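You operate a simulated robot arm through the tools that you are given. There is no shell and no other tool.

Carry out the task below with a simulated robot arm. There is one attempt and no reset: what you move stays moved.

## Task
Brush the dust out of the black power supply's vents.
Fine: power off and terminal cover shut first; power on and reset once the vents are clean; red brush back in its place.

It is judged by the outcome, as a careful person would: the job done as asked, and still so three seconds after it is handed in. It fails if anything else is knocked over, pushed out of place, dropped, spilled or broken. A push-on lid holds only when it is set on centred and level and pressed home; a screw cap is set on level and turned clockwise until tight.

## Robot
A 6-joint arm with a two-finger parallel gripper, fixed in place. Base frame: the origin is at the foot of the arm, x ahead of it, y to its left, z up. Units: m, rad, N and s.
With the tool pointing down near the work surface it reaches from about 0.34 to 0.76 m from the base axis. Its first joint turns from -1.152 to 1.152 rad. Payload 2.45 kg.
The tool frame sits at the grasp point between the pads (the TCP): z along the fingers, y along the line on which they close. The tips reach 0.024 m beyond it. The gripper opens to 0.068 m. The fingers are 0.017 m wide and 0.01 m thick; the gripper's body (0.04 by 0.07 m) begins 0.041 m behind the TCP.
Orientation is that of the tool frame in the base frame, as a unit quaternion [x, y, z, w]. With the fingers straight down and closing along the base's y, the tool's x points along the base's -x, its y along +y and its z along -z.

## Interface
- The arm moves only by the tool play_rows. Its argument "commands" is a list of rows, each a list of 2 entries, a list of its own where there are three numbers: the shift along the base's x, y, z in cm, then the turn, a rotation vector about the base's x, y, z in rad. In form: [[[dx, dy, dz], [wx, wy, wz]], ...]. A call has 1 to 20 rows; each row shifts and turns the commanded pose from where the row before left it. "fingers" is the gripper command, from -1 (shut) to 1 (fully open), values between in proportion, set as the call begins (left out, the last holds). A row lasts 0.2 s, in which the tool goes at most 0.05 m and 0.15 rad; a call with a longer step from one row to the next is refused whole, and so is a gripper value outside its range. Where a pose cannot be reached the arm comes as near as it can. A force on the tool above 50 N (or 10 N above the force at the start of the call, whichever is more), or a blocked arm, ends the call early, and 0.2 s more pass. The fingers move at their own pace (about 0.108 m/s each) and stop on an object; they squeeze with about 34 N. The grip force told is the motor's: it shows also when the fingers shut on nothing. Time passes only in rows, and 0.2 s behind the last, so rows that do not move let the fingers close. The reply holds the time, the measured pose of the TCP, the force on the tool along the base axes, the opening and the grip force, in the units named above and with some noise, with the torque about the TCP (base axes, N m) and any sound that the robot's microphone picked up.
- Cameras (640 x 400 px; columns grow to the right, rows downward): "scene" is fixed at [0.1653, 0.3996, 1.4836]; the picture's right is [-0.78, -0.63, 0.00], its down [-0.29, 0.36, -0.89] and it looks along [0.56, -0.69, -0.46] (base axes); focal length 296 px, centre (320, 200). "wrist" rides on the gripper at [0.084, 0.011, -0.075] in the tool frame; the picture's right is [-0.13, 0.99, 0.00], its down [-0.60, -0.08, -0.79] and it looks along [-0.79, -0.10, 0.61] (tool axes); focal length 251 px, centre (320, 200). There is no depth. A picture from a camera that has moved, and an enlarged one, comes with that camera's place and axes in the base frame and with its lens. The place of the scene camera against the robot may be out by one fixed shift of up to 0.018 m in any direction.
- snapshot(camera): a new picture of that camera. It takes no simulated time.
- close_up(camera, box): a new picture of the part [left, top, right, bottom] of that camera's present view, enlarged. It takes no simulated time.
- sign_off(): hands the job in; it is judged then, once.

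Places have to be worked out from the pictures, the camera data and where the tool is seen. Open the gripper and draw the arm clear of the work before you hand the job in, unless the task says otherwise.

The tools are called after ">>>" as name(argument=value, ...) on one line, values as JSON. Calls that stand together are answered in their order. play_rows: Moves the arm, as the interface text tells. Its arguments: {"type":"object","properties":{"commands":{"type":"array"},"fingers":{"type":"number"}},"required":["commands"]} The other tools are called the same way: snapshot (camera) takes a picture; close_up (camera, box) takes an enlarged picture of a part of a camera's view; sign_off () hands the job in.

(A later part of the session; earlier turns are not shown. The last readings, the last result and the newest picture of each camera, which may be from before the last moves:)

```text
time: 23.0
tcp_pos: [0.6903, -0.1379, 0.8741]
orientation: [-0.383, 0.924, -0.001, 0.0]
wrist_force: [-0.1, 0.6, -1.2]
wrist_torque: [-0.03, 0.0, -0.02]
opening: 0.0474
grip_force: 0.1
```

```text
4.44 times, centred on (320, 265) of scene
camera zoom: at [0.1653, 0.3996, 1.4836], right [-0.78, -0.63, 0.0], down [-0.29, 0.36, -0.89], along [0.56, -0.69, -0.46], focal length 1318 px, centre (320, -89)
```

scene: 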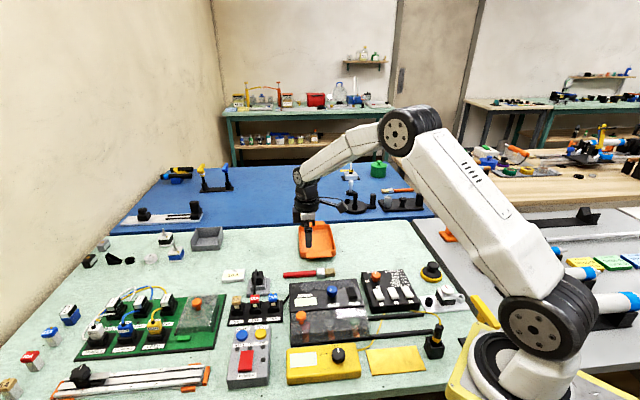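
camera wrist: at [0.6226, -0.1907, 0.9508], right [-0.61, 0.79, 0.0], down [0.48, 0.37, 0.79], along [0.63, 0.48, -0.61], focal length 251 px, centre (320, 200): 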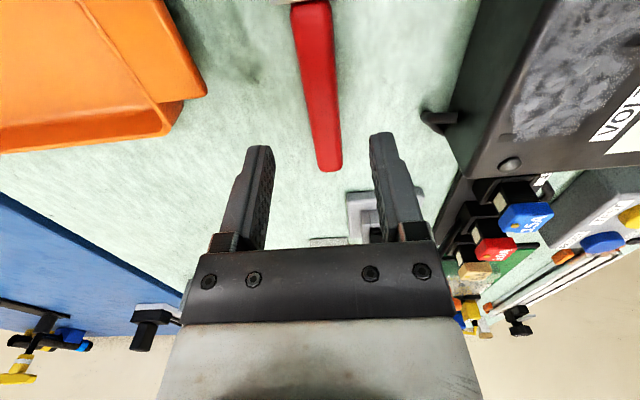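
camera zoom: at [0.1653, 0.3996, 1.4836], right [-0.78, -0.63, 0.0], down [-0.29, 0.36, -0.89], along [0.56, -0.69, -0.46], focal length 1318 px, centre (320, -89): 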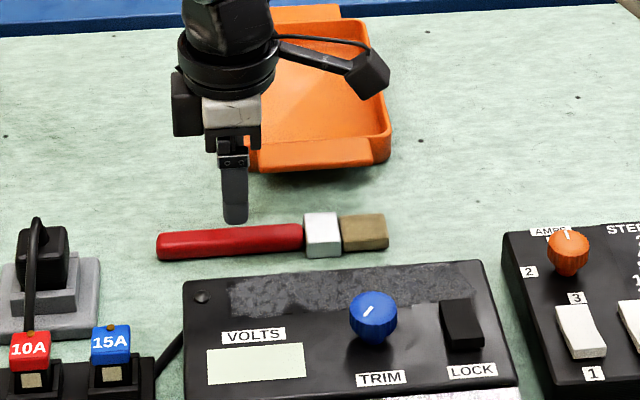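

The handle is centred between the fingers (≈1 mm). I descend toward the bench, slower near the bottom.

>>> play_rows(commands=[[[-0.05, 0.05, -1.5], [0, 0, 0]], [[0, 0, -1.5], [0, 0, 0]], [[0, 0, -0.5], [0, 0, 0]], [[0, 0, -0.3], [0, 0, 0]]])

>>> snapshot(camera="wrist")

>>> close_up(camera="scene", box=[270, 240, 350, 300])

```text
time: 24.0
tcp_pos: [0.6902, -0.1376, 0.8362]
orientation: [-0.383, 0.924, 0.0, 0.0]
wrist_force: [-0.9, 0.2, 0.1]
wrist_torque: [0.0, -0.08, -0.03]
opening: 0.0475
grip_force: 0.1
```

```text
taken
camera wrist: at [0.622, -0.1913, 0.9123], right [-0.61, 0.79, 0.0], down [0.48, 0.37, 0.79], along [0.63, 0.48, -0.61], focal length 251 px, centre (320, 200)
```

wrist: 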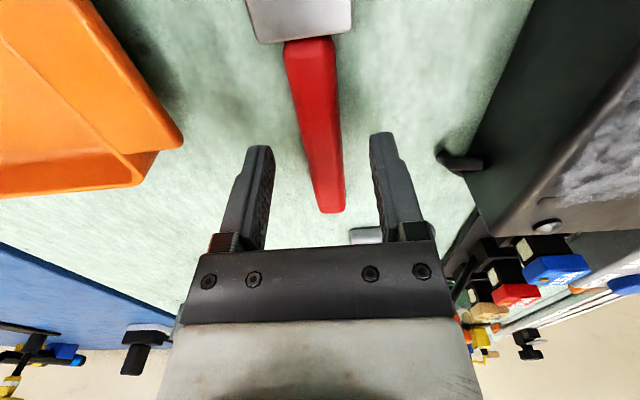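

```text
6.67 times, centred on (310, 270) of scene
camera zoom: at [0.1653, 0.3996, 1.4836], right [-0.78, -0.63, 0.0], down [-0.29, 0.36, -0.89], along [0.56, -0.69, -0.46], focal length 1976 px, centre (387, -267)
```

zoom: 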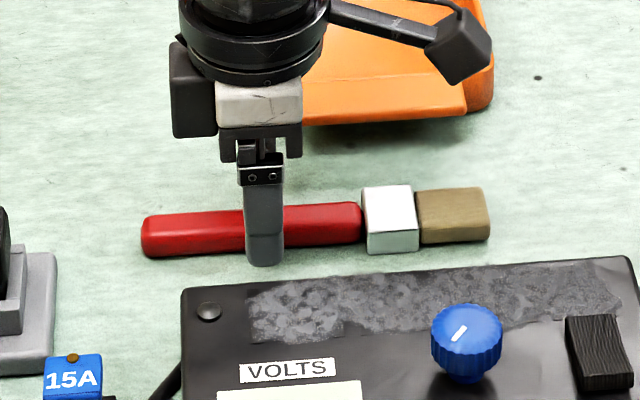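

Fingers straddle the mid-handle. Continuing down 2 mm at a time with force watch.

>>> play_rows(commands=[[[0, 0, -0.2], [0, 0, 0]], [[0, 0, -0.2], [0, 0, 0]], [[0, 0, -0.2], [0, 0, 0]]])

>>> close_up(camera="scene", box=[280, 250, 330, 290])

>>> close_up(camera="wrist", box=[220, 60, 440, 220])

```text
time: 24.8
tcp_pos: [0.6896, -0.14, 0.83]
orientation: [-0.383, 0.924, 0.0, -0.001]
wrist_force: [-0.4, 0.5, 0.4]
wrist_torque: [0.01, -0.04, 0.01]
opening: 0.0476
grip_force: 0.0
```

```text
10.00 times, centred on (305, 270) of scene
camera zoom: at [0.1653, 0.3996, 1.4836], right [-0.78, -0.63, 0.0], down [-0.29, 0.36, -0.89], along [0.56, -0.69, -0.46], focal length 2964 px, centre (470, -500)
```

zoom: 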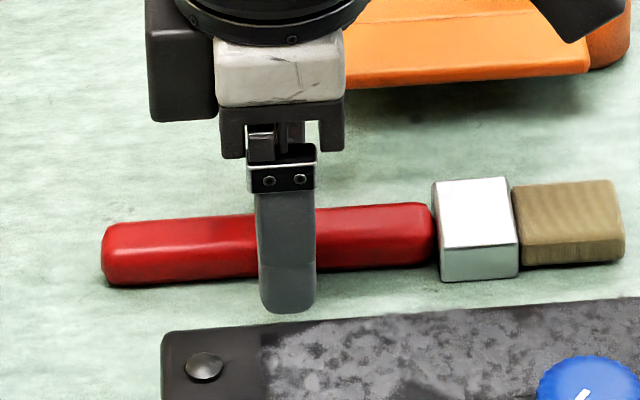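

```text
2.50 times, centred on (330, 140) of wrist
camera zoom: at [0.6219, -0.1915, 0.9065], right [-0.61, 0.79, 0.0], down [0.48, 0.37, 0.79], along [0.63, 0.48, -0.61], focal length 629 px, centre (295, 350)
```

zoom: 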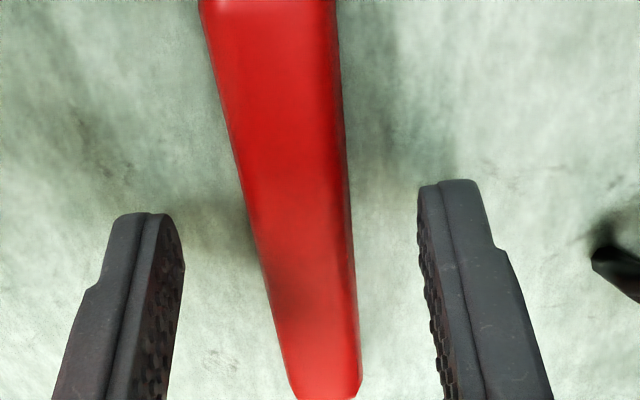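

No contact yet. A touch lower (3 mm) in 1 mm steps for a deeper grip.

>>> play_rows(commands=[[[0, 0, -0.1], [0, 0, 0]], [[0, 0, -0.1], [0, 0, 0]], [[0, 0, -0.1], [0, 0, 0]]])

```text
time: 25.6
tcp_pos: [0.6892, -0.1393, 0.8264]
orientation: [-0.383, 0.924, 0.0, 0.0]
wrist_force: [0.3, 0.6, 0.4]
wrist_torque: [0.0, -0.01, 0.0]
opening: 0.0476
grip_force: 0.1
```

Tips at about 0.802, still free. Closing on the handle now.

>>> play_rows(commands=[[[0, 0, 0], [0, 0, 0]], [[0, 0, 0], [0, 0, 0]]], fingers=-1)

>>> close_up(camera="scene", box=[280, 250, 340, 295])

>>> snapshot(camera="wrist")

```text
time: 26.2
tcp_pos: [0.69, -0.1388, 0.8271]
orientation: [-0.383, 0.924, 0.0, -0.001]
wrist_force: [-0.8, 0.4, 0.3]
wrist_torque: [0.04, 0.02, 0.02]
opening: 0.0186
grip_force: 33.3
```

```text
8.89 times, centred on (310, 272) of scene
camera zoom: at [0.1653, 0.3996, 1.4836], right [-0.78, -0.63, 0.0], down [-0.29, 0.36, -0.89], along [0.56, -0.69, -0.46], focal length 2635 px, centre (409, -444)
```

zoom: 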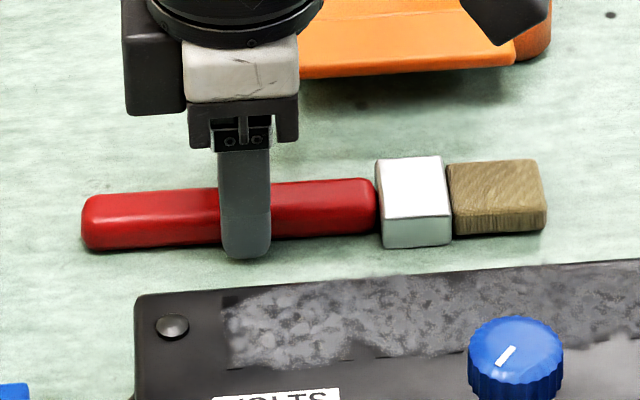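

```text
taken
camera wrist: at [0.6216, -0.1916, 0.9032], right [-0.61, 0.79, 0.0], down [0.48, 0.37, 0.79], along [0.63, 0.48, -0.61], focal length 251 px, centre (320, 200)
```

wrist: 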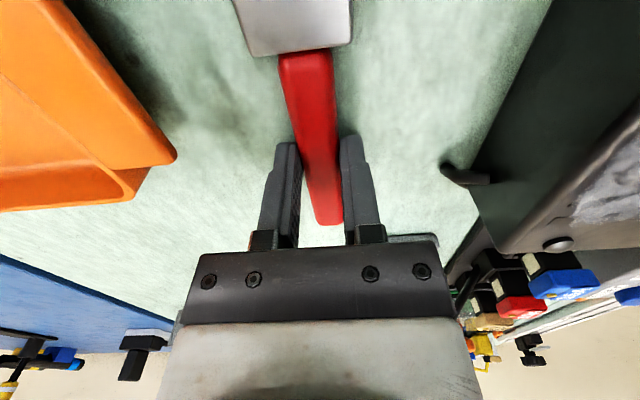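

The brush is gripped (opening 18.6 mm). Grip pose to return to: TCP (0.690, -0.139, 0.827), yaw +45°. Lifting.

>>> play_rows(commands=[[[0, 0, 1.0], [0, 0, 0]], [[0, 0, 3.0], [0, 0, 0]], [[0, 0, 4.0], [0, 0, 0]], [[0, 0, 4.0], [0, 0, 0]], [[0, 0, 0], [0, 0, 0]]])

>>> snapshot(camera="wrist")

>>> close_up(camera="scene", box=[260, 220, 400, 320])

```text
time: 27.4
tcp_pos: [0.6908, -0.1389, 0.9469]
orientation: [-0.383, 0.924, 0.001, 0.0]
wrist_force: [0.1, 0.2, 0.1]
wrist_torque: [0.05, -0.03, 0.03]
opening: 0.0189
grip_force: 34.1
```

```text
taken
camera wrist: at [0.6216, -0.1917, 1.0228], right [-0.61, 0.79, 0.0], down [0.48, 0.37, 0.79], along [0.63, 0.48, -0.61], focal length 251 px, centre (320, 200)
```

wrist: 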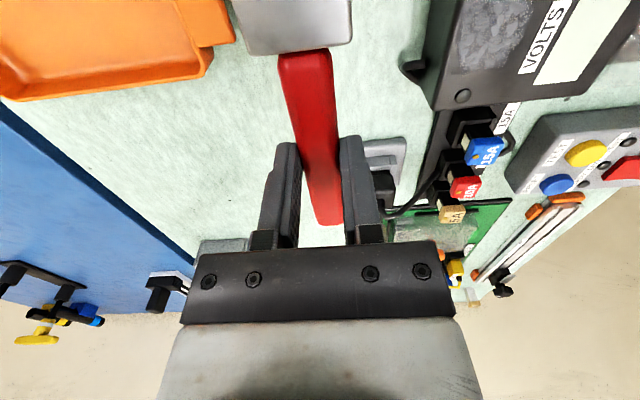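

```text
4.00 times, centred on (330, 270) of scene
camera zoom: at [0.1653, 0.3996, 1.4836], right [-0.78, -0.63, 0.0], down [-0.29, 0.36, -0.89], along [0.56, -0.69, -0.46], focal length 1186 px, centre (280, -80)
```

zoom: 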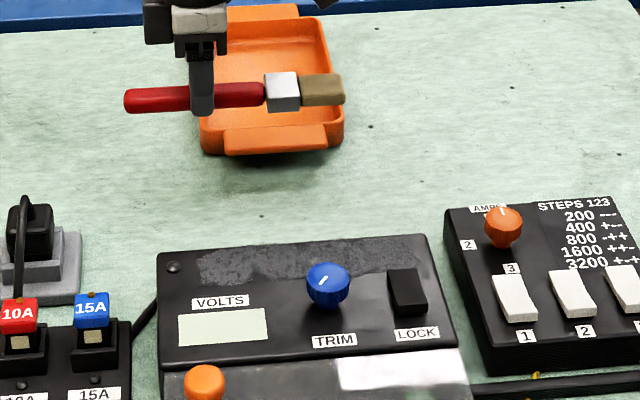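

Supply top triangulates to z≈0.853. Let me enlarge the vent area to map the dust region before brushing.

>>> close_up(camera="scene", box=[295, 270, 375, 320])

>>> close_up(camera="wrist", box=[400, 0, 640, 150])

```text
8.00 times, centred on (335, 295) of scene
camera zoom: at [0.1653, 0.3996, 1.4836], right [-0.78, -0.63, 0.0], down [-0.29, 0.36, -0.89], along [0.56, -0.69, -0.46], focal length 2371 px, centre (200, -560)
```

zoom: 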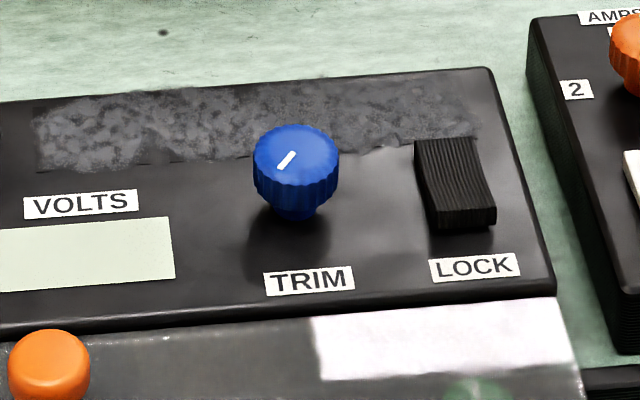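

```text
2.67 times, centred on (520, 75) of wrist
camera zoom: at [0.6216, -0.1917, 1.0228], right [-0.61, 0.79, 0.0], down [0.48, 0.37, 0.79], along [0.63, 0.48, -0.61], focal length 670 px, centre (-213, 533)
```

zoom: 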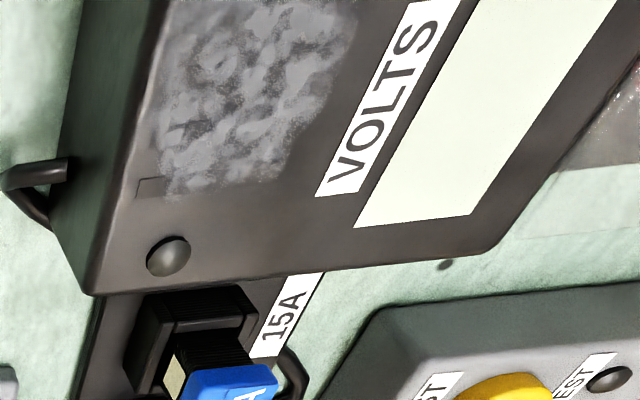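

Dust strip mapped (layout coords): 16 cm long, ~3.2 cm wide along the rear of the top, clear of the TRIM knob and LOCK by ~1 cm. I'll tilt the brush 25° bristles-down and bring the tip above the strip's right end, hovering ~5 cm.

>>> play_rows(commands=[[[0, 0, 2.8], [0, 0, 0]], [[-2.43, 0.5, 0], [0.0617, -0.0617, 0]], [[-2.43, 0.5, 0], [0.0617, -0.0617, 0]], [[-2.43, 0.5, 0], [0.0617, -0.0617, 0]], [[-2.43, 0.5, 0], [0.0617, -0.0617, 0]], [[-2.43, 0.5, 0], [0.0617, -0.0617, 0]], [[0, 0, 0], [0, 0, 0]]])

>>> snapshot(camera="wrist")

>>> close_up(camera="scene", box=[270, 220, 410, 320])

```text
time: 29.0
tcp_pos: [0.5691, -0.1147, 0.9751]
orientation: [-0.373, 0.902, 0.083, 0.201]
wrist_force: [0.5, 0.9, -0.2]
wrist_torque: [0.01, -0.03, -0.01]
opening: 0.0189
grip_force: 33.5
```

```text
taken
camera wrist: at [0.4831, -0.1835, 1.0088], right [-0.62, 0.78, 0.05], down [0.2, 0.09, 0.97], along [0.76, 0.61, -0.22], focal length 251 px, centre (320, 200)
```

wrist: 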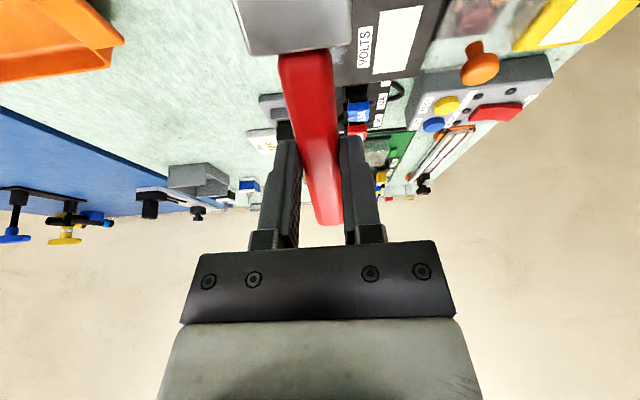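

```text
4.00 times, centred on (340, 270) of scene
camera zoom: at [0.1653, 0.3996, 1.4836], right [-0.78, -0.63, 0.0], down [-0.29, 0.36, -0.89], along [0.56, -0.69, -0.46], focal length 1186 px, centre (240, -80)
```

zoom: 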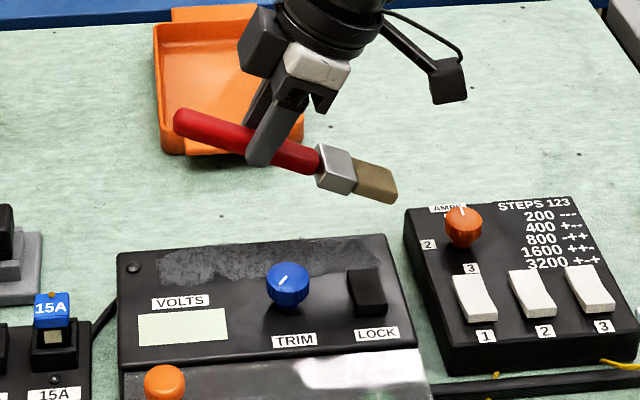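

Brush tilted nicely, tip just right of the strip. Lowering to about 1 cm above the surface and checking.

>>> play_rows(commands=[[[0, 0, -1.5], [0, 0, 0]], [[0, 0, -1.5], [0, 0, 0]], [[0, 0, -1.2], [0, 0, 0]], [[0, 0, 0], [0, 0, 0]]])

>>> close_up(camera="scene", box=[300, 250, 380, 310])

>>> snapshot(camera="wrist")

```text
time: 30.0
tcp_pos: [0.5681, -0.114, 0.9329]
orientation: [-0.374, 0.902, 0.083, 0.2]
wrist_force: [-1.0, -0.5, 0.0]
wrist_torque: [-0.04, 0.01, -0.01]
opening: 0.0186
grip_force: 34.3
```

```text
6.67 times, centred on (340, 280) of scene
camera zoom: at [0.1653, 0.3996, 1.4836], right [-0.78, -0.63, 0.0], down [-0.29, 0.36, -0.89], along [0.56, -0.69, -0.46], focal length 1976 px, centre (187, -333)
```

zoom: 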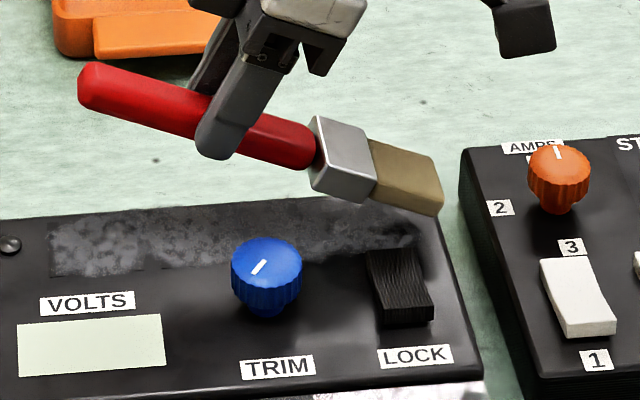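

```text
taken
camera wrist: at [0.4831, -0.1834, 0.9664], right [-0.62, 0.78, 0.05], down [0.2, 0.09, 0.97], along [0.76, 0.61, -0.22], focal length 251 px, centre (320, 200)
```

wrist: 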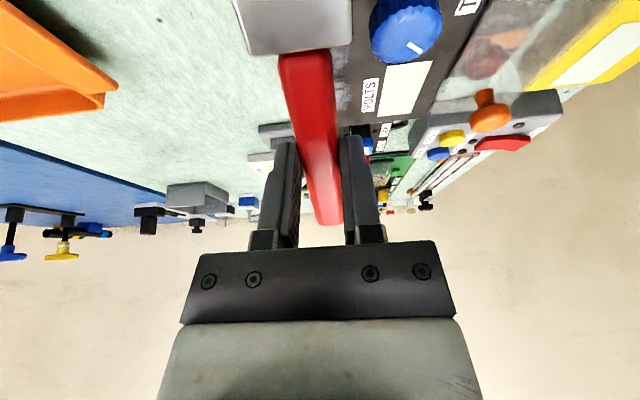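

The tip's shadow falls on the strip's right end. Lowering in small steps until I feel light contact.

>>> play_rows(commands=[[[0, 0, -0.3], [0, 0, 0]], [[0, 0, -0.3], [0, 0, 0]], [[0, 0, -0.2], [0, 0, 0]], [[0, 0, -0.1], [0, 0, 0]]])

>>> close_up(camera="scene", box=[310, 260, 370, 305])

```text
time: 31.0
tcp_pos: [0.5697, -0.114, 0.9257]
orientation: [-0.374, 0.902, 0.082, 0.2]
wrist_force: [-0.3, -0.8, -0.2]
wrist_torque: [0.01, 0.0, 0.0]
opening: 0.0187
grip_force: 34.1
```

```text
8.89 times, centred on (340, 282) of scene
camera zoom: at [0.1653, 0.3996, 1.4836], right [-0.78, -0.63, 0.0], down [-0.29, 0.36, -0.89], along [0.56, -0.69, -0.46], focal length 2635 px, centre (142, -533)
```

zoom: 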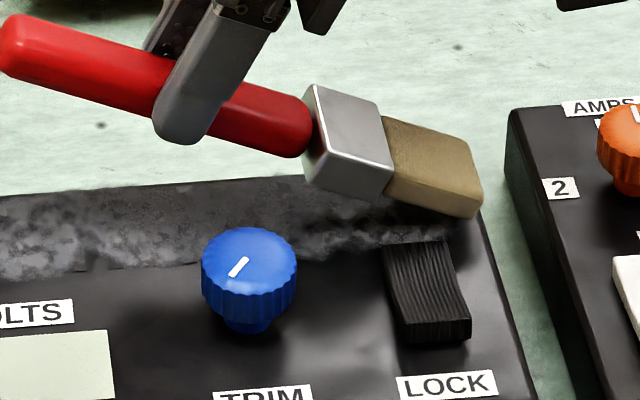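

Still a small gap. Continuing 1 mm at a time.

>>> play_rows(commands=[[[0, 0, -0.1], [0, 0, 0]], [[0, 0, -0.1], [0, 0, 0]], [[0, 0, -0.1], [0, 0, 0]]])

>>> close_up(camera="scene", box=[310, 260, 370, 305])

```text
time: 31.8
tcp_pos: [0.5687, -0.1133, 0.9202]
orientation: [-0.375, 0.901, 0.083, 0.2]
wrist_force: [0.1, 0.3, -0.8]
wrist_torque: [0.0, -0.03, 0.03]
opening: 0.0187
grip_force: 34.4
```

```text
8.89 times, centred on (340, 282) of scene
camera zoom: at [0.1653, 0.3996, 1.4836], right [-0.78, -0.63, 0.0], down [-0.29, 0.36, -0.89], along [0.56, -0.69, -0.46], focal length 2635 px, centre (142, -533)
```

zoom: 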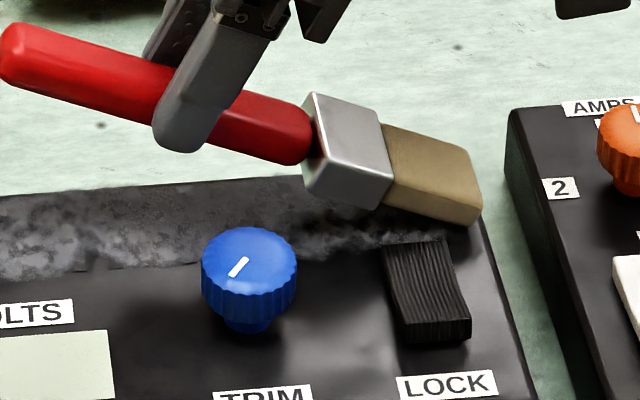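

No force yet; the tip must be very close. Continuing down in 1 mm steps.

>>> play_rows(commands=[[[0, 0, -0.1], [0, 0, 0]], [[0, 0, -0.1], [0, 0, 0]], [[0, 0, -0.1], [0, 0, 0]]])

>>> close_up(camera="scene", box=[310, 260, 370, 305])

```text
time: 32.6
tcp_pos: [0.5693, -0.1144, 0.9203]
orientation: [-0.374, 0.902, 0.081, 0.201]
wrist_force: [1.3, 1.6, 10.5]
wrist_torque: [-0.56, 0.66, -0.08]
opening: 0.0185
grip_force: 34.0
```

```text
8.89 times, centred on (340, 282) of scene
camera zoom: at [0.1651, 0.3997, 1.4836], right [-0.78, -0.63, 0.0], down [-0.29, 0.36, -0.89], along [0.56, -0.69, -0.46], focal length 2635 px, centre (142, -533)
```

zoom: 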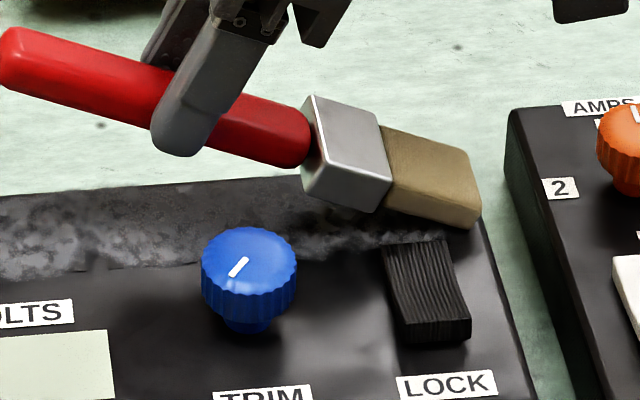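

Contact at last (10 N, a bit firm). I ease up 1 mm and drag the brush left along the strip, checking after a few centimetres.

>>> play_rows(commands=[[[0, 0, 0.1], [0, 0, 0]], [[0.5, 0.5, 0], [0, 0, 0]], [[0.6, 0.6, 0], [0, 0, 0]], [[0.6, 0.6, 0], [0, 0, 0]], [[0.6, 0.6, 0], [0, 0, 0]], [[0.6, 0.6, 0], [0, 0, 0]]])

>>> close_up(camera="scene", box=[290, 255, 370, 315])

```text
time: 34.0
tcp_pos: [0.5973, -0.085, 0.9187]
orientation: [-0.375, 0.901, 0.083, 0.2]
wrist_force: [-0.2, 0.5, -0.1]
wrist_torque: [0.02, 0.0, -0.01]
opening: 0.0187
grip_force: 34.1
```

```text
6.67 times, centred on (330, 285) of scene
camera zoom: at [0.1653, 0.3996, 1.4836], right [-0.78, -0.63, 0.0], down [-0.29, 0.36, -0.89], along [0.56, -0.69, -0.46], focal length 1976 px, centre (253, -367)
```

zoom: 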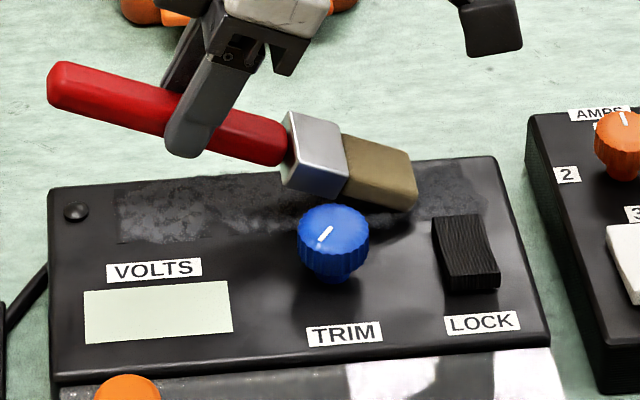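

Dust is already fading but contact is lost now. I lower 1 mm steps again while continuing the stroke to the left.

>>> play_rows(commands=[[[0.3, 0.3, -0.1], [0, 0, 0]], [[0.4, 0.4, -0.05], [0, 0, 0]], [[0.4, 0.4, 0], [0, 0, 0]]])

>>> close_up(camera="scene", box=[290, 255, 370, 315])

```text
time: 34.8
tcp_pos: [0.6093, -0.0737, 0.9191]
orientation: [-0.374, 0.902, 0.083, 0.201]
wrist_force: [-1.6, -2.3, 8.3]
wrist_torque: [-0.7, 0.66, 0.07]
opening: 0.0186
grip_force: 34.0
```

```text
6.67 times, centred on (330, 285) of scene
camera zoom: at [0.1651, 0.3996, 1.4837], right [-0.78, -0.63, 0.0], down [-0.29, 0.36, -0.89], along [0.56, -0.69, -0.46], focal length 1976 px, centre (253, -367)
```

zoom: 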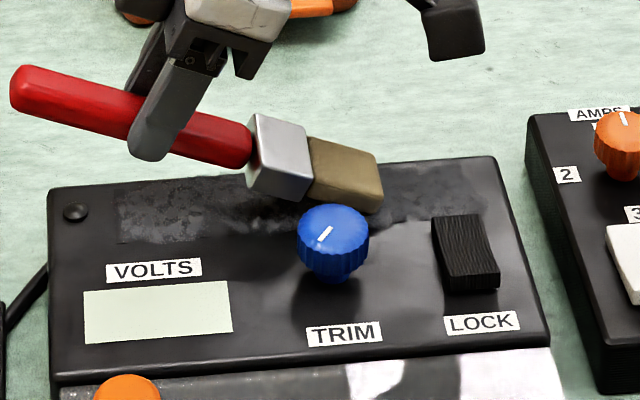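

Good light-to-moderate contact (8 N with friction). I ease 0.3 mm and continue the stroke to the left end.

>>> play_rows(commands=[[[0.4, 0.4, 0.03], [0, 0, 0]], [[0.6, 0.6, 0], [0, 0, 0]], [[0.6, 0.6, 0], [0, 0, 0]], [[0.6, 0.6, 0], [0, 0, 0]], [[0.6, 0.6, 0], [0, 0, 0]], [[0.6, 0.6, 0], [0, 0, 0]]])

>>> close_up(camera="scene", box=[290, 255, 370, 315])

```text
time: 36.2
tcp_pos: [0.6436, -0.039, 0.9182]
orientation: [-0.374, 0.902, 0.083, 0.2]
wrist_force: [-0.2, -1.0, 0.9]
wrist_torque: [-0.1, 0.13, 0.01]
opening: 0.0186
grip_force: 34.0
```

```text
6.67 times, centred on (330, 285) of scene
camera zoom: at [0.1653, 0.3996, 1.4836], right [-0.78, -0.63, 0.0], down [-0.29, 0.36, -0.89], along [0.56, -0.69, -0.46], focal length 1976 px, centre (253, -367)
```

zoom: 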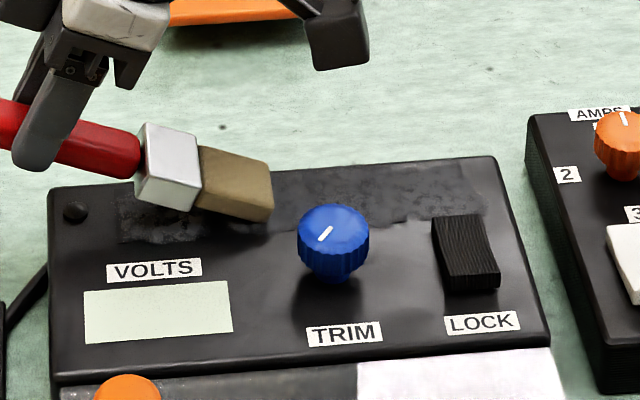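

Dust keeps fading across the strip. Contact is light now; lowering 0.5 mm and finishing the stroke to the left end.

>>> play_rows(commands=[[[0.5, 0.5, -0.05], [0, 0, 0]], [[0.6, 0.6, 0], [0, 0, 0]], [[0.6, 0.6, 0], [0, 0, 0]], [[0.6, 0.6, 0], [0, 0, 0]], [[0.6, 0.6, 0], [0, 0, 0]], [[0.6, 0.6, 0], [0, 0, 0]], [[0.6, 0.6, 0], [0, 0, 0]], [[0.4, 0.4, 0], [0, 0, 0]]])

>>> close_up(camera="scene", box=[280, 255, 370, 315])

```text
time: 38.0
tcp_pos: [0.6877, 0.0047, 0.9179]
orientation: [-0.373, 0.902, 0.083, 0.201]
wrist_force: [-1.0, -0.8, 3.0]
wrist_torque: [-0.28, 0.19, 0.03]
opening: 0.019
grip_force: 33.7
```

```text
6.67 times, centred on (325, 285) of scene
camera zoom: at [0.1653, 0.3996, 1.4837], right [-0.78, -0.63, 0.0], down [-0.29, 0.36, -0.89], along [0.56, -0.69, -0.46], focal length 1976 px, centre (287, -367)
```

zoom: 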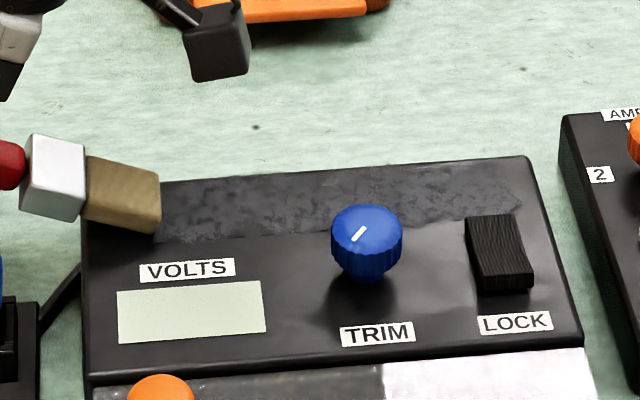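

One full stroke done; the dust is thinner but still visible. Sweeping back to the right with the same light contact, staying on the strip.

>>> play_rows(commands=[[[-0.4, -0.4, 0], [0, 0, 0]], [[-0.7, -0.7, 0], [0, 0, 0]], [[-0.7, -0.7, 0], [0, 0, 0]], [[-0.7, -0.7, 0], [0, 0, 0]], [[-0.7, -0.7, 0], [0, 0, 0]], [[-0.7, -0.7, 0], [0, 0, 0]], [[-0.7, -0.7, 0], [0, 0, 0]], [[-0.7, -0.7, 0], [0, 0, 0]]])

>>> close_up(camera="scene", box=[280, 255, 370, 315])

```text
time: 39.8
tcp_pos: [0.6346, -0.0473, 0.9166]
orientation: [-0.374, 0.902, 0.082, 0.201]
wrist_force: [0.9, 1.6, 2.7]
wrist_torque: [-0.1, 0.13, -0.01]
opening: 0.0186
grip_force: 34.9
```

```text
6.67 times, centred on (325, 285) of scene
camera zoom: at [0.1653, 0.3996, 1.4836], right [-0.78, -0.63, 0.0], down [-0.29, 0.36, -0.89], along [0.56, -0.69, -0.46], focal length 1976 px, centre (287, -367)
```

zoom: 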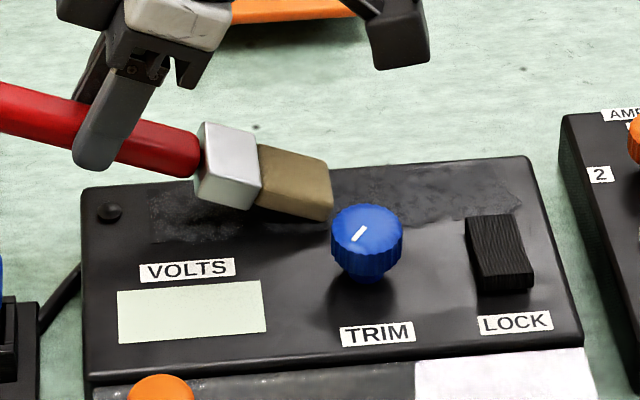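

Good contact (about 3 N), dust fading more. Continuing the return stroke to the right end.

>>> play_rows(commands=[[[-0.6, -0.6, 0], [0, 0, 0]], [[-0.6, -0.6, 0], [0, 0, 0]], [[-0.6, -0.6, 0], [0, 0, 0]], [[-0.6, -0.6, 0], [0, 0, 0]], [[-0.6, -0.6, 0], [0, 0, 0]], [[-0.6, -0.6, 0], [0, 0, 0]], [[-0.6, -0.6, 0], [0, 0, 0]], [[-0.6, -0.6, 0], [0, 0, 0]], [[-0.6, -0.6, 0], [0, 0, 0]], [[-0.6, -0.6, 0], [0, 0, 0]], [[-0.5, -0.5, 0], [0, 0, 0]]])

>>> close_up(camera="scene", box=[280, 255, 370, 315])

```text
time: 42.2
tcp_pos: [0.5682, -0.113, 0.9174]
orientation: [-0.374, 0.902, 0.083, 0.2]
wrist_force: [0.2, 0.1, -0.8]
wrist_torque: [0.02, 0.02, 0.0]
opening: 0.0187
grip_force: 33.8
```

```text
6.67 times, centred on (325, 285) of scene
camera zoom: at [0.1653, 0.3996, 1.4836], right [-0.78, -0.63, 0.0], down [-0.29, 0.36, -0.89], along [0.56, -0.69, -0.46], focal length 1976 px, centre (287, -367)
```

zoom: 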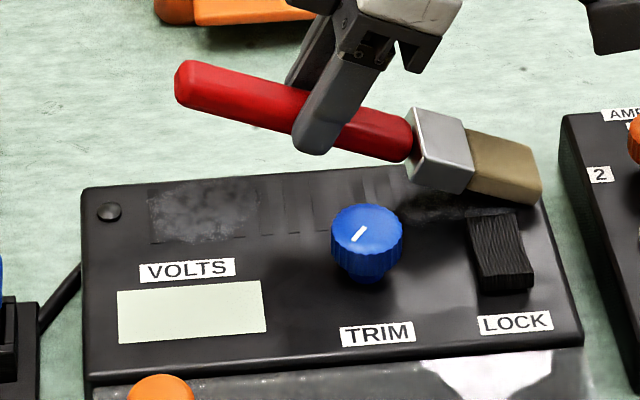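

Middle of the vents is clean; dust remains on the left patch and the right end, where contact was lost. I lower 1 mm here and scrub the right end with short strokes.

>>> play_rows(commands=[[[0, 0, -0.1], [0, 0, 0]], [[0.2, 0.2, -0.05], [0, 0, 0]]])

>>> close_up(camera="scene", box=[320, 265, 370, 302])

```text
time: 42.8
tcp_pos: [0.572, -0.112, 0.9169]
orientation: [-0.374, 0.902, 0.081, 0.201]
wrist_force: [-3.7, -3.5, 6.8]
wrist_torque: [-0.71, 0.71, 0.04]
opening: 0.0186
grip_force: 33.7
```

```text
10.81 times, centred on (345, 284) of scene
camera zoom: at [0.1651, 0.3996, 1.4837], right [-0.78, -0.63, 0.0], down [-0.29, 0.36, -0.89], along [0.56, -0.69, -0.46], focal length 3205 px, centre (50, -703)
```

zoom: 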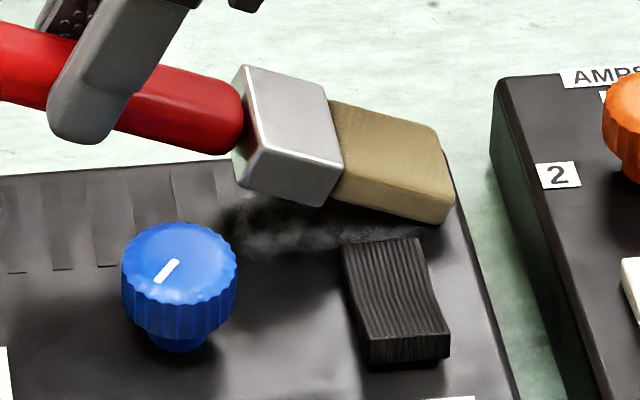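

Contact is back. I scrub left over the right patch and back.

>>> play_rows(commands=[[[0.5, 0.5, 0.03], [0, 0, 0]], [[0.6, 0.6, 0], [0, 0, 0]], [[0.6, 0.6, 0], [0, 0, 0]], [[0.6, 0.6, 0], [0, 0, 0]], [[0.6, 0.6, 0], [0, 0, 0]], [[0.6, 0.6, 0], [0, 0, 0]], [[0.6, 0.6, 0], [0, 0, 0]]])

>>> close_up(camera="scene", box=[290, 260, 370, 310])

```text
time: 44.4
tcp_pos: [0.614, -0.0695, 0.9157]
orientation: [-0.374, 0.902, 0.083, 0.2]
wrist_force: [0.5, 0.1, 0.3]
wrist_torque: [-0.03, 0.0, -0.04]
opening: 0.0186
grip_force: 33.9
```

```text
8.00 times, centred on (330, 285) of scene
camera zoom: at [0.1653, 0.3996, 1.4836], right [-0.78, -0.63, 0.0], down [-0.29, 0.36, -0.89], along [0.56, -0.69, -0.46], focal length 2371 px, centre (240, -480)
```

zoom: 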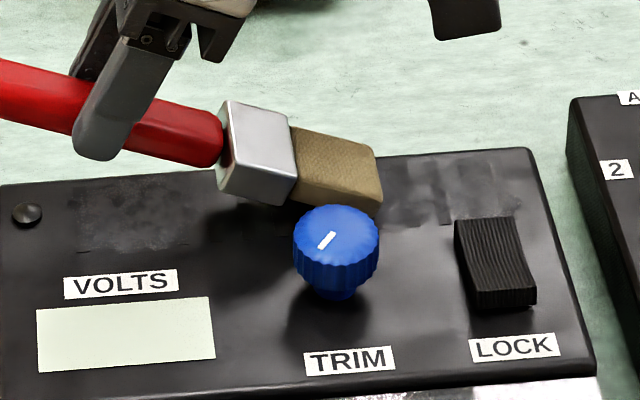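

Right end is nearly clean with a faint remainder. I lower 1 mm and stroke back to the right over it.

>>> play_rows(commands=[[[0, 0, -0.1], [0, 0, 0]], [[-0.5, -0.5, -0.03], [0, 0, 0]], [[-0.6, -0.6, 0], [0, 0, 0]], [[-0.6, -0.6, 0], [0, 0, 0]], [[-0.6, -0.6, 0], [0, 0, 0]], [[-0.6, -0.6, 0], [0, 0, 0]], [[-0.6, -0.6, 0], [0, 0, 0]], [[-0.6, -0.6, 0], [0, 0, 0]], [[-0.4, -0.4, 0], [0, 0, 0]]])

>>> close_up(camera="scene", box=[290, 260, 370, 310])

```text
time: 46.4
tcp_pos: [0.5679, -0.1144, 0.9161]
orientation: [-0.374, 0.902, 0.082, 0.199]
wrist_force: [4.4, 2.6, 9.1]
wrist_torque: [-0.42, 0.32, 0.05]
opening: 0.0188
grip_force: 33.8
```

```text
8.00 times, centred on (330, 285) of scene
camera zoom: at [0.1653, 0.3997, 1.4836], right [-0.78, -0.63, 0.0], down [-0.29, 0.36, -0.89], along [0.56, -0.69, -0.46], focal length 2371 px, centre (240, -480)
```

zoom: 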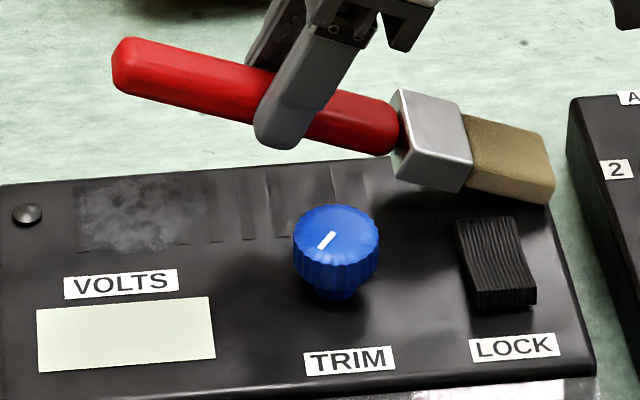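

Good contact. Now a full stroke left toward the remaining left patch.

>>> play_rows(commands=[[[0.5, 0.5, 0], [0, 0, 0]], [[0.7, 0.7, 0], [0, 0, 0]], [[0.7, 0.7, 0], [0, 0, 0]], [[0.7, 0.7, 0], [0, 0, 0]], [[0.7, 0.7, 0], [0, 0, 0]], [[0.7, 0.7, 0], [0, 0, 0]], [[0.7, 0.7, 0], [0, 0, 0]], [[0.7, 0.7, 0], [0, 0, 0]], [[0.7, 0.7, 0], [0, 0, 0]], [[0.7, 0.7, 0], [0, 0, 0]]])

>>> close_up(camera="scene", box=[285, 260, 375, 315])

```text
time: 48.6
tcp_pos: [0.6357, -0.0465, 0.9145]
orientation: [-0.374, 0.902, 0.083, 0.199]
wrist_force: [0.7, 0.4, 0.0]
wrist_torque: [0.0, 0.02, -0.01]
opening: 0.0187
grip_force: 33.6
```

```text
7.11 times, centred on (330, 288) of scene
camera zoom: at [0.1653, 0.3996, 1.4836], right [-0.78, -0.63, 0.0], down [-0.29, 0.36, -0.89], along [0.56, -0.69, -0.46], focal length 2108 px, centre (249, -422)
```

zoom: 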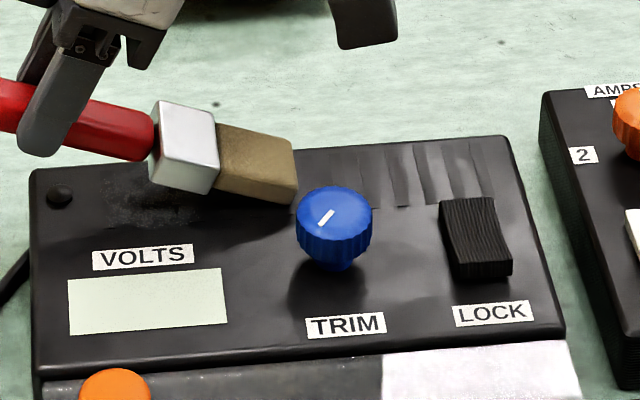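

The right side is clean (slots visible). I lower 1.2 mm and brush the left patch leftward.

>>> play_rows(commands=[[[0, 0, -0.1], [0, 0, 0]], [[0.4, 0.4, -0.05], [0, 0, 0]]])

```text
time: 49.2
tcp_pos: [0.6406, -0.0443, 0.9153]
orientation: [-0.374, 0.902, 0.082, 0.2]
wrist_force: [-2.8, -2.6, 8.4]
wrist_torque: [-0.73, 0.69, 0.01]
opening: 0.0188
grip_force: 34.1
```

Contact at 8 N. Stroke left across the left patch.

>>> play_rows(commands=[[[0.5, 0.5, 0.02], [0, 0, 0]], [[0.6, 0.6, 0], [0, 0, 0]], [[0.6, 0.6, 0], [0, 0, 0]], [[0.6, 0.6, 0], [0, 0, 0]], [[0.6, 0.6, -0.02], [0, 0, 0]], [[0.6, 0.6, -0.02], [0, 0, 0]], [[0.6, 0.6, -0.02], [0, 0, 0]], [[0.6, 0.6, 0], [0, 0, 0]], [[0.3, 0.3, 0], [0, 0, 0]]])

>>> close_up(camera="scene", box=[275, 260, 365, 315])

```text
time: 51.2
tcp_pos: [0.6904, 0.0071, 0.9143]
orientation: [-0.375, 0.901, 0.084, 0.2]
wrist_force: [-1.1, -0.9, 2.2]
wrist_torque: [-0.18, 0.16, -0.01]
opening: 0.0185
grip_force: 33.9
```

```text
7.11 times, centred on (320, 288) of scene
camera zoom: at [0.1653, 0.3996, 1.4837], right [-0.78, -0.63, 0.0], down [-0.29, 0.36, -0.89], along [0.56, -0.69, -0.46], focal length 2108 px, centre (320, -422)
```

zoom: 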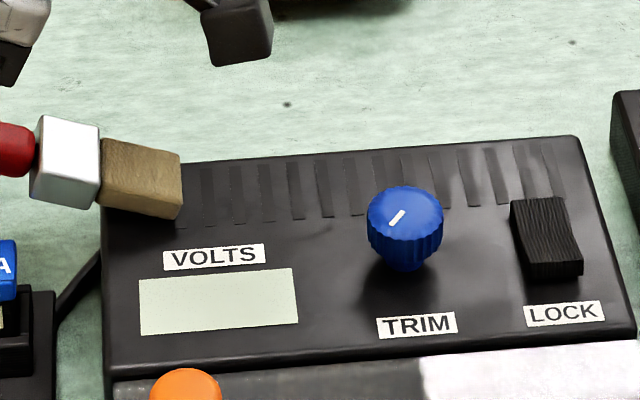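

All visible slots look clean. I lift the brush straight up a few cm and inspect the whole strip including the left end.

>>> play_rows(commands=[[[0.2, 0.2, 0.5], [0, 0, 0]], [[0, 0, 2.5], [0, 0, 0]], [[0, 0, 3.0], [0, 0, 0]], [[1.0, -1.0, 1.0], [0, 0, 0]], [[1.5, -1.5, 0], [0, 0, 0]], [[0, 0, 0], [0, 0, 0]]])

>>> close_up(camera="scene", box=[285, 265, 365, 315])

>>> snapshot(camera="wrist")

>>> close_up(camera="scene", box=[240, 210, 380, 310])

```text
time: 52.6
tcp_pos: [0.7168, -0.0166, 0.9825]
orientation: [-0.372, 0.903, 0.083, 0.2]
wrist_force: [0.4, 0.8, -0.8]
wrist_torque: [0.01, -0.01, 0.03]
opening: 0.0186
grip_force: 33.7
```

```text
8.00 times, centred on (325, 290) of scene
camera zoom: at [0.1653, 0.3996, 1.4836], right [-0.78, -0.63, 0.0], down [-0.29, 0.36, -0.89], along [0.56, -0.69, -0.46], focal length 2371 px, centre (280, -520)
```

zoom: 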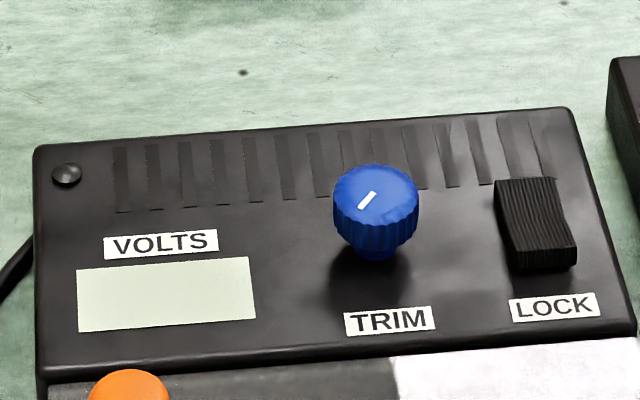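

```text
taken
camera wrist: at [0.6313, -0.0858, 1.0163], right [-0.62, 0.78, 0.05], down [0.21, 0.09, 0.97], along [0.76, 0.61, -0.22], focal length 251 px, centre (320, 200)
```

wrist: 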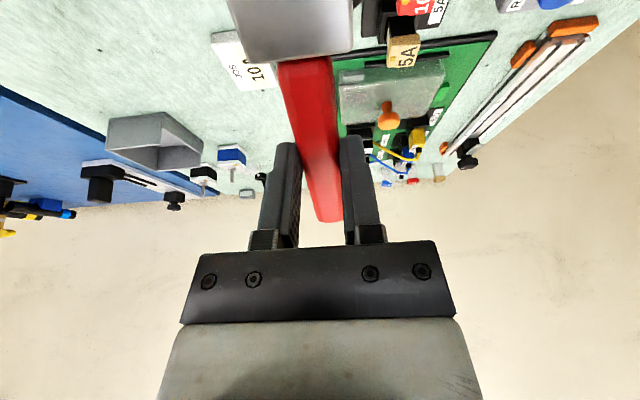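

```text
4.00 times, centred on (310, 260) of scene
camera zoom: at [0.1653, 0.3996, 1.4836], right [-0.78, -0.63, 0.0], down [-0.29, 0.36, -0.89], along [0.56, -0.69, -0.46], focal length 1186 px, centre (360, -40)
```

zoom: 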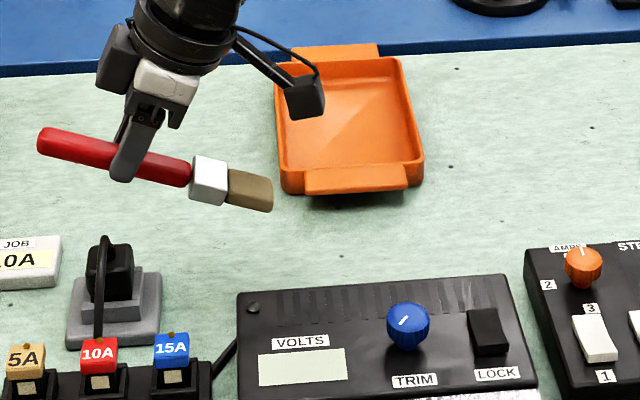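

The vents are clean end to end and TRIM/LOCK look undisturbed. Now I bring the brush back over its spot, levelling it (leaving ~3° to offset the slight turn it took in the grip).

>>> play_rows(commands=[[[-0.67, -3.06, 0], [-0.0674, 0.0674, 0]], [[-0.67, -3.06, 0], [-0.0674, 0.0674, 0]], [[-0.67, -3.06, 0], [-0.0674, 0.0674, 0]], [[-0.67, -3.06, 0], [-0.0674, 0.0674, 0]], [[0, 0, -3.0], [0, 0, 0]], [[0, 0, -3.0], [0, 0, 0]], [[0, 0, -2.0], [0, 0, 0]], [[0, 0, 0], [0, 0, 0]]])

>>> snapshot(camera="wrist")

>>> close_up(camera="scene", box=[270, 235, 350, 295])

```text
time: 54.4
tcp_pos: [0.6898, -0.1383, 0.9021]
orientation: [-0.384, 0.923, 0.011, 0.026]
wrist_force: [0.1, 0.4, 0.0]
wrist_torque: [0.0, -0.02, -0.01]
opening: 0.0189
grip_force: 33.6
```

```text
taken
camera wrist: at [0.6192, -0.1934, 0.9741], right [-0.61, 0.79, 0.01], down [0.45, 0.34, 0.83], along [0.65, 0.51, -0.56], focal length 251 px, centre (320, 200)
```

wrist: 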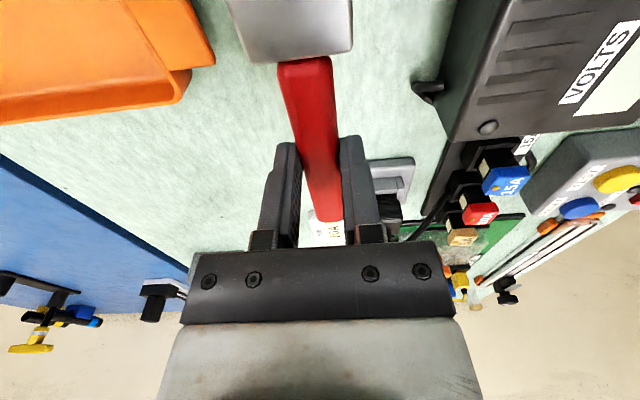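

```text
6.67 times, centred on (310, 265) of scene
camera zoom: at [0.1653, 0.3996, 1.4836], right [-0.78, -0.63, 0.0], down [-0.29, 0.36, -0.89], along [0.56, -0.69, -0.46], focal length 1976 px, centre (387, -233)
```

zoom: 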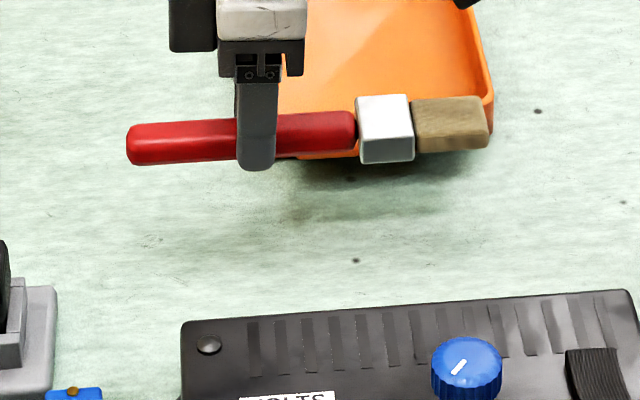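

The brush looks level (within ~0.5°) and over its original spot. Lowering to just above the bench.

>>> play_rows(commands=[[[0, 0, -2.5], [0, 0, 0]], [[0, 0, -2.5], [0, 0, 0]], [[0, 0, -1.3], [0, 0, 0]], [[0, 0, -0.6], [0, 0, 0]], [[0, 0, 0], [0, 0, 0]]])

>>> close_up(camera="scene", box=[280, 250, 340, 295])

```text
time: 55.6
tcp_pos: [0.6911, -0.1377, 0.8353]
orientation: [-0.383, 0.923, 0.011, 0.026]
wrist_force: [0.2, 0.4, 0.3]
wrist_torque: [0.03, -0.02, 0.03]
opening: 0.0186
grip_force: 34.0
```

```text
8.89 times, centred on (310, 272) of scene
camera zoom: at [0.1653, 0.3996, 1.4836], right [-0.78, -0.63, 0.0], down [-0.29, 0.36, -0.89], along [0.56, -0.69, -0.46], focal length 2635 px, centre (409, -444)
```

zoom: 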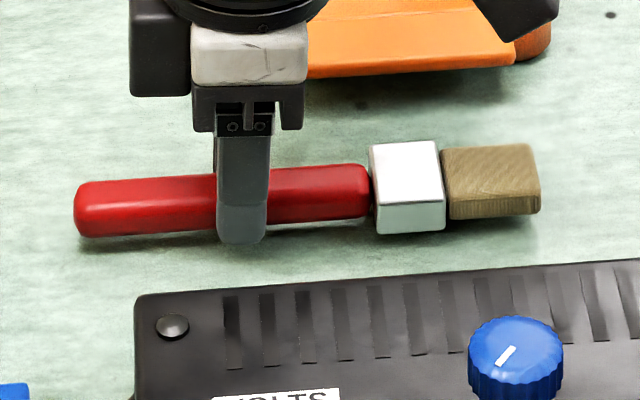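

Compared with the grip-time picture the brush is ~2 mm too far left; I shift it 1.5 mm right and lower the last 8 mm in small steps.

>>> play_rows(commands=[[[-0.11, -0.11, -0.2], [0, 0, 0]], [[0, 0, -0.2], [0, 0, 0]], [[0, 0, -0.2], [0, 0, 0]], [[0, 0, -0.1], [0, 0, 0]]])

>>> close_up(camera="scene", box=[280, 250, 340, 295])

```text
time: 56.6
tcp_pos: [0.6896, -0.1394, 0.8278]
orientation: [-0.384, 0.923, 0.011, 0.026]
wrist_force: [-0.1, 0.2, -0.3]
wrist_torque: [0.03, 0.01, 0.01]
opening: 0.0188
grip_force: 34.3
```

```text
8.89 times, centred on (310, 272) of scene
camera zoom: at [0.1653, 0.3996, 1.4836], right [-0.78, -0.63, 0.0], down [-0.29, 0.36, -0.89], along [0.56, -0.69, -0.46], focal length 2635 px, centre (409, -444)
```

zoom: 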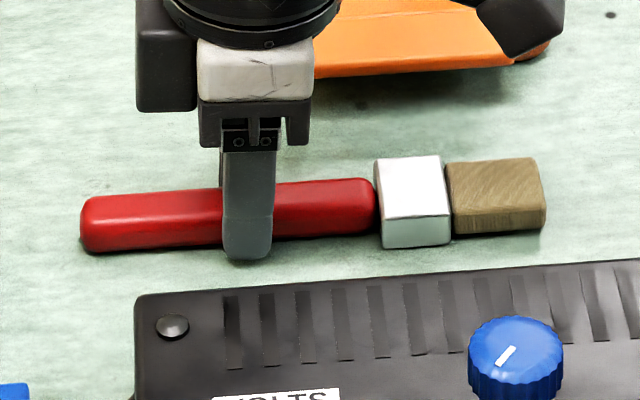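

It matches the original picture almost to the pixel. Lowering by 1 mm steps for contact.

>>> play_rows(commands=[[[0, 0, -0.1], [0, 0, 0]], [[0, 0, 0], [0, 0, 0]]])

```text
time: 57.2
tcp_pos: [0.6883, -0.139, 0.8267]
orientation: [-0.383, 0.923, 0.01, 0.026]
wrist_force: [-0.3, -0.5, 1.7]
wrist_torque: [0.17, -0.11, 0.04]
opening: 0.0189
grip_force: 33.7
```

The handle end just touches (1.7 N) with the bristle end about 1 mm high; I tilt 0.6° more to level it.

>>> play_rows(commands=[[[0, 0, 0], [0.0075, -0.0075, 0]], [[0, 0, 0], [0, 0, 0]]])

>>> close_up(camera="scene", box=[280, 250, 340, 295])

```text
time: 57.8
tcp_pos: [0.6897, -0.1396, 0.8272]
orientation: [-0.382, 0.924, 0.012, 0.032]
wrist_force: [-2.5, -1.2, 8.5]
wrist_torque: [-0.52, 0.52, -0.06]
opening: 0.0184
grip_force: 34.0
```

```text
8.89 times, centred on (310, 272) of scene
camera zoom: at [0.1651, 0.3996, 1.4837], right [-0.78, -0.63, 0.0], down [-0.29, 0.36, -0.89], along [0.56, -0.69, -0.46], focal length 2635 px, centre (409, -444)
```

zoom: 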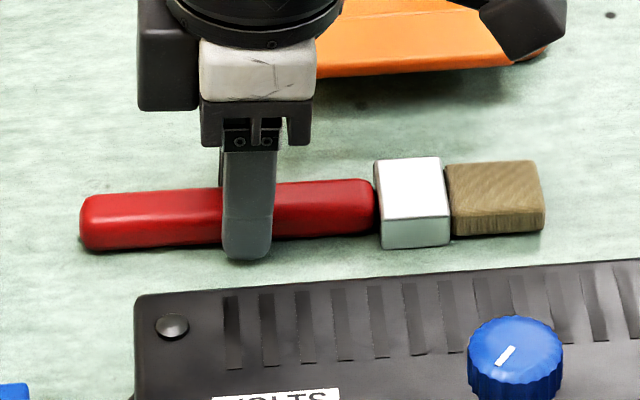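

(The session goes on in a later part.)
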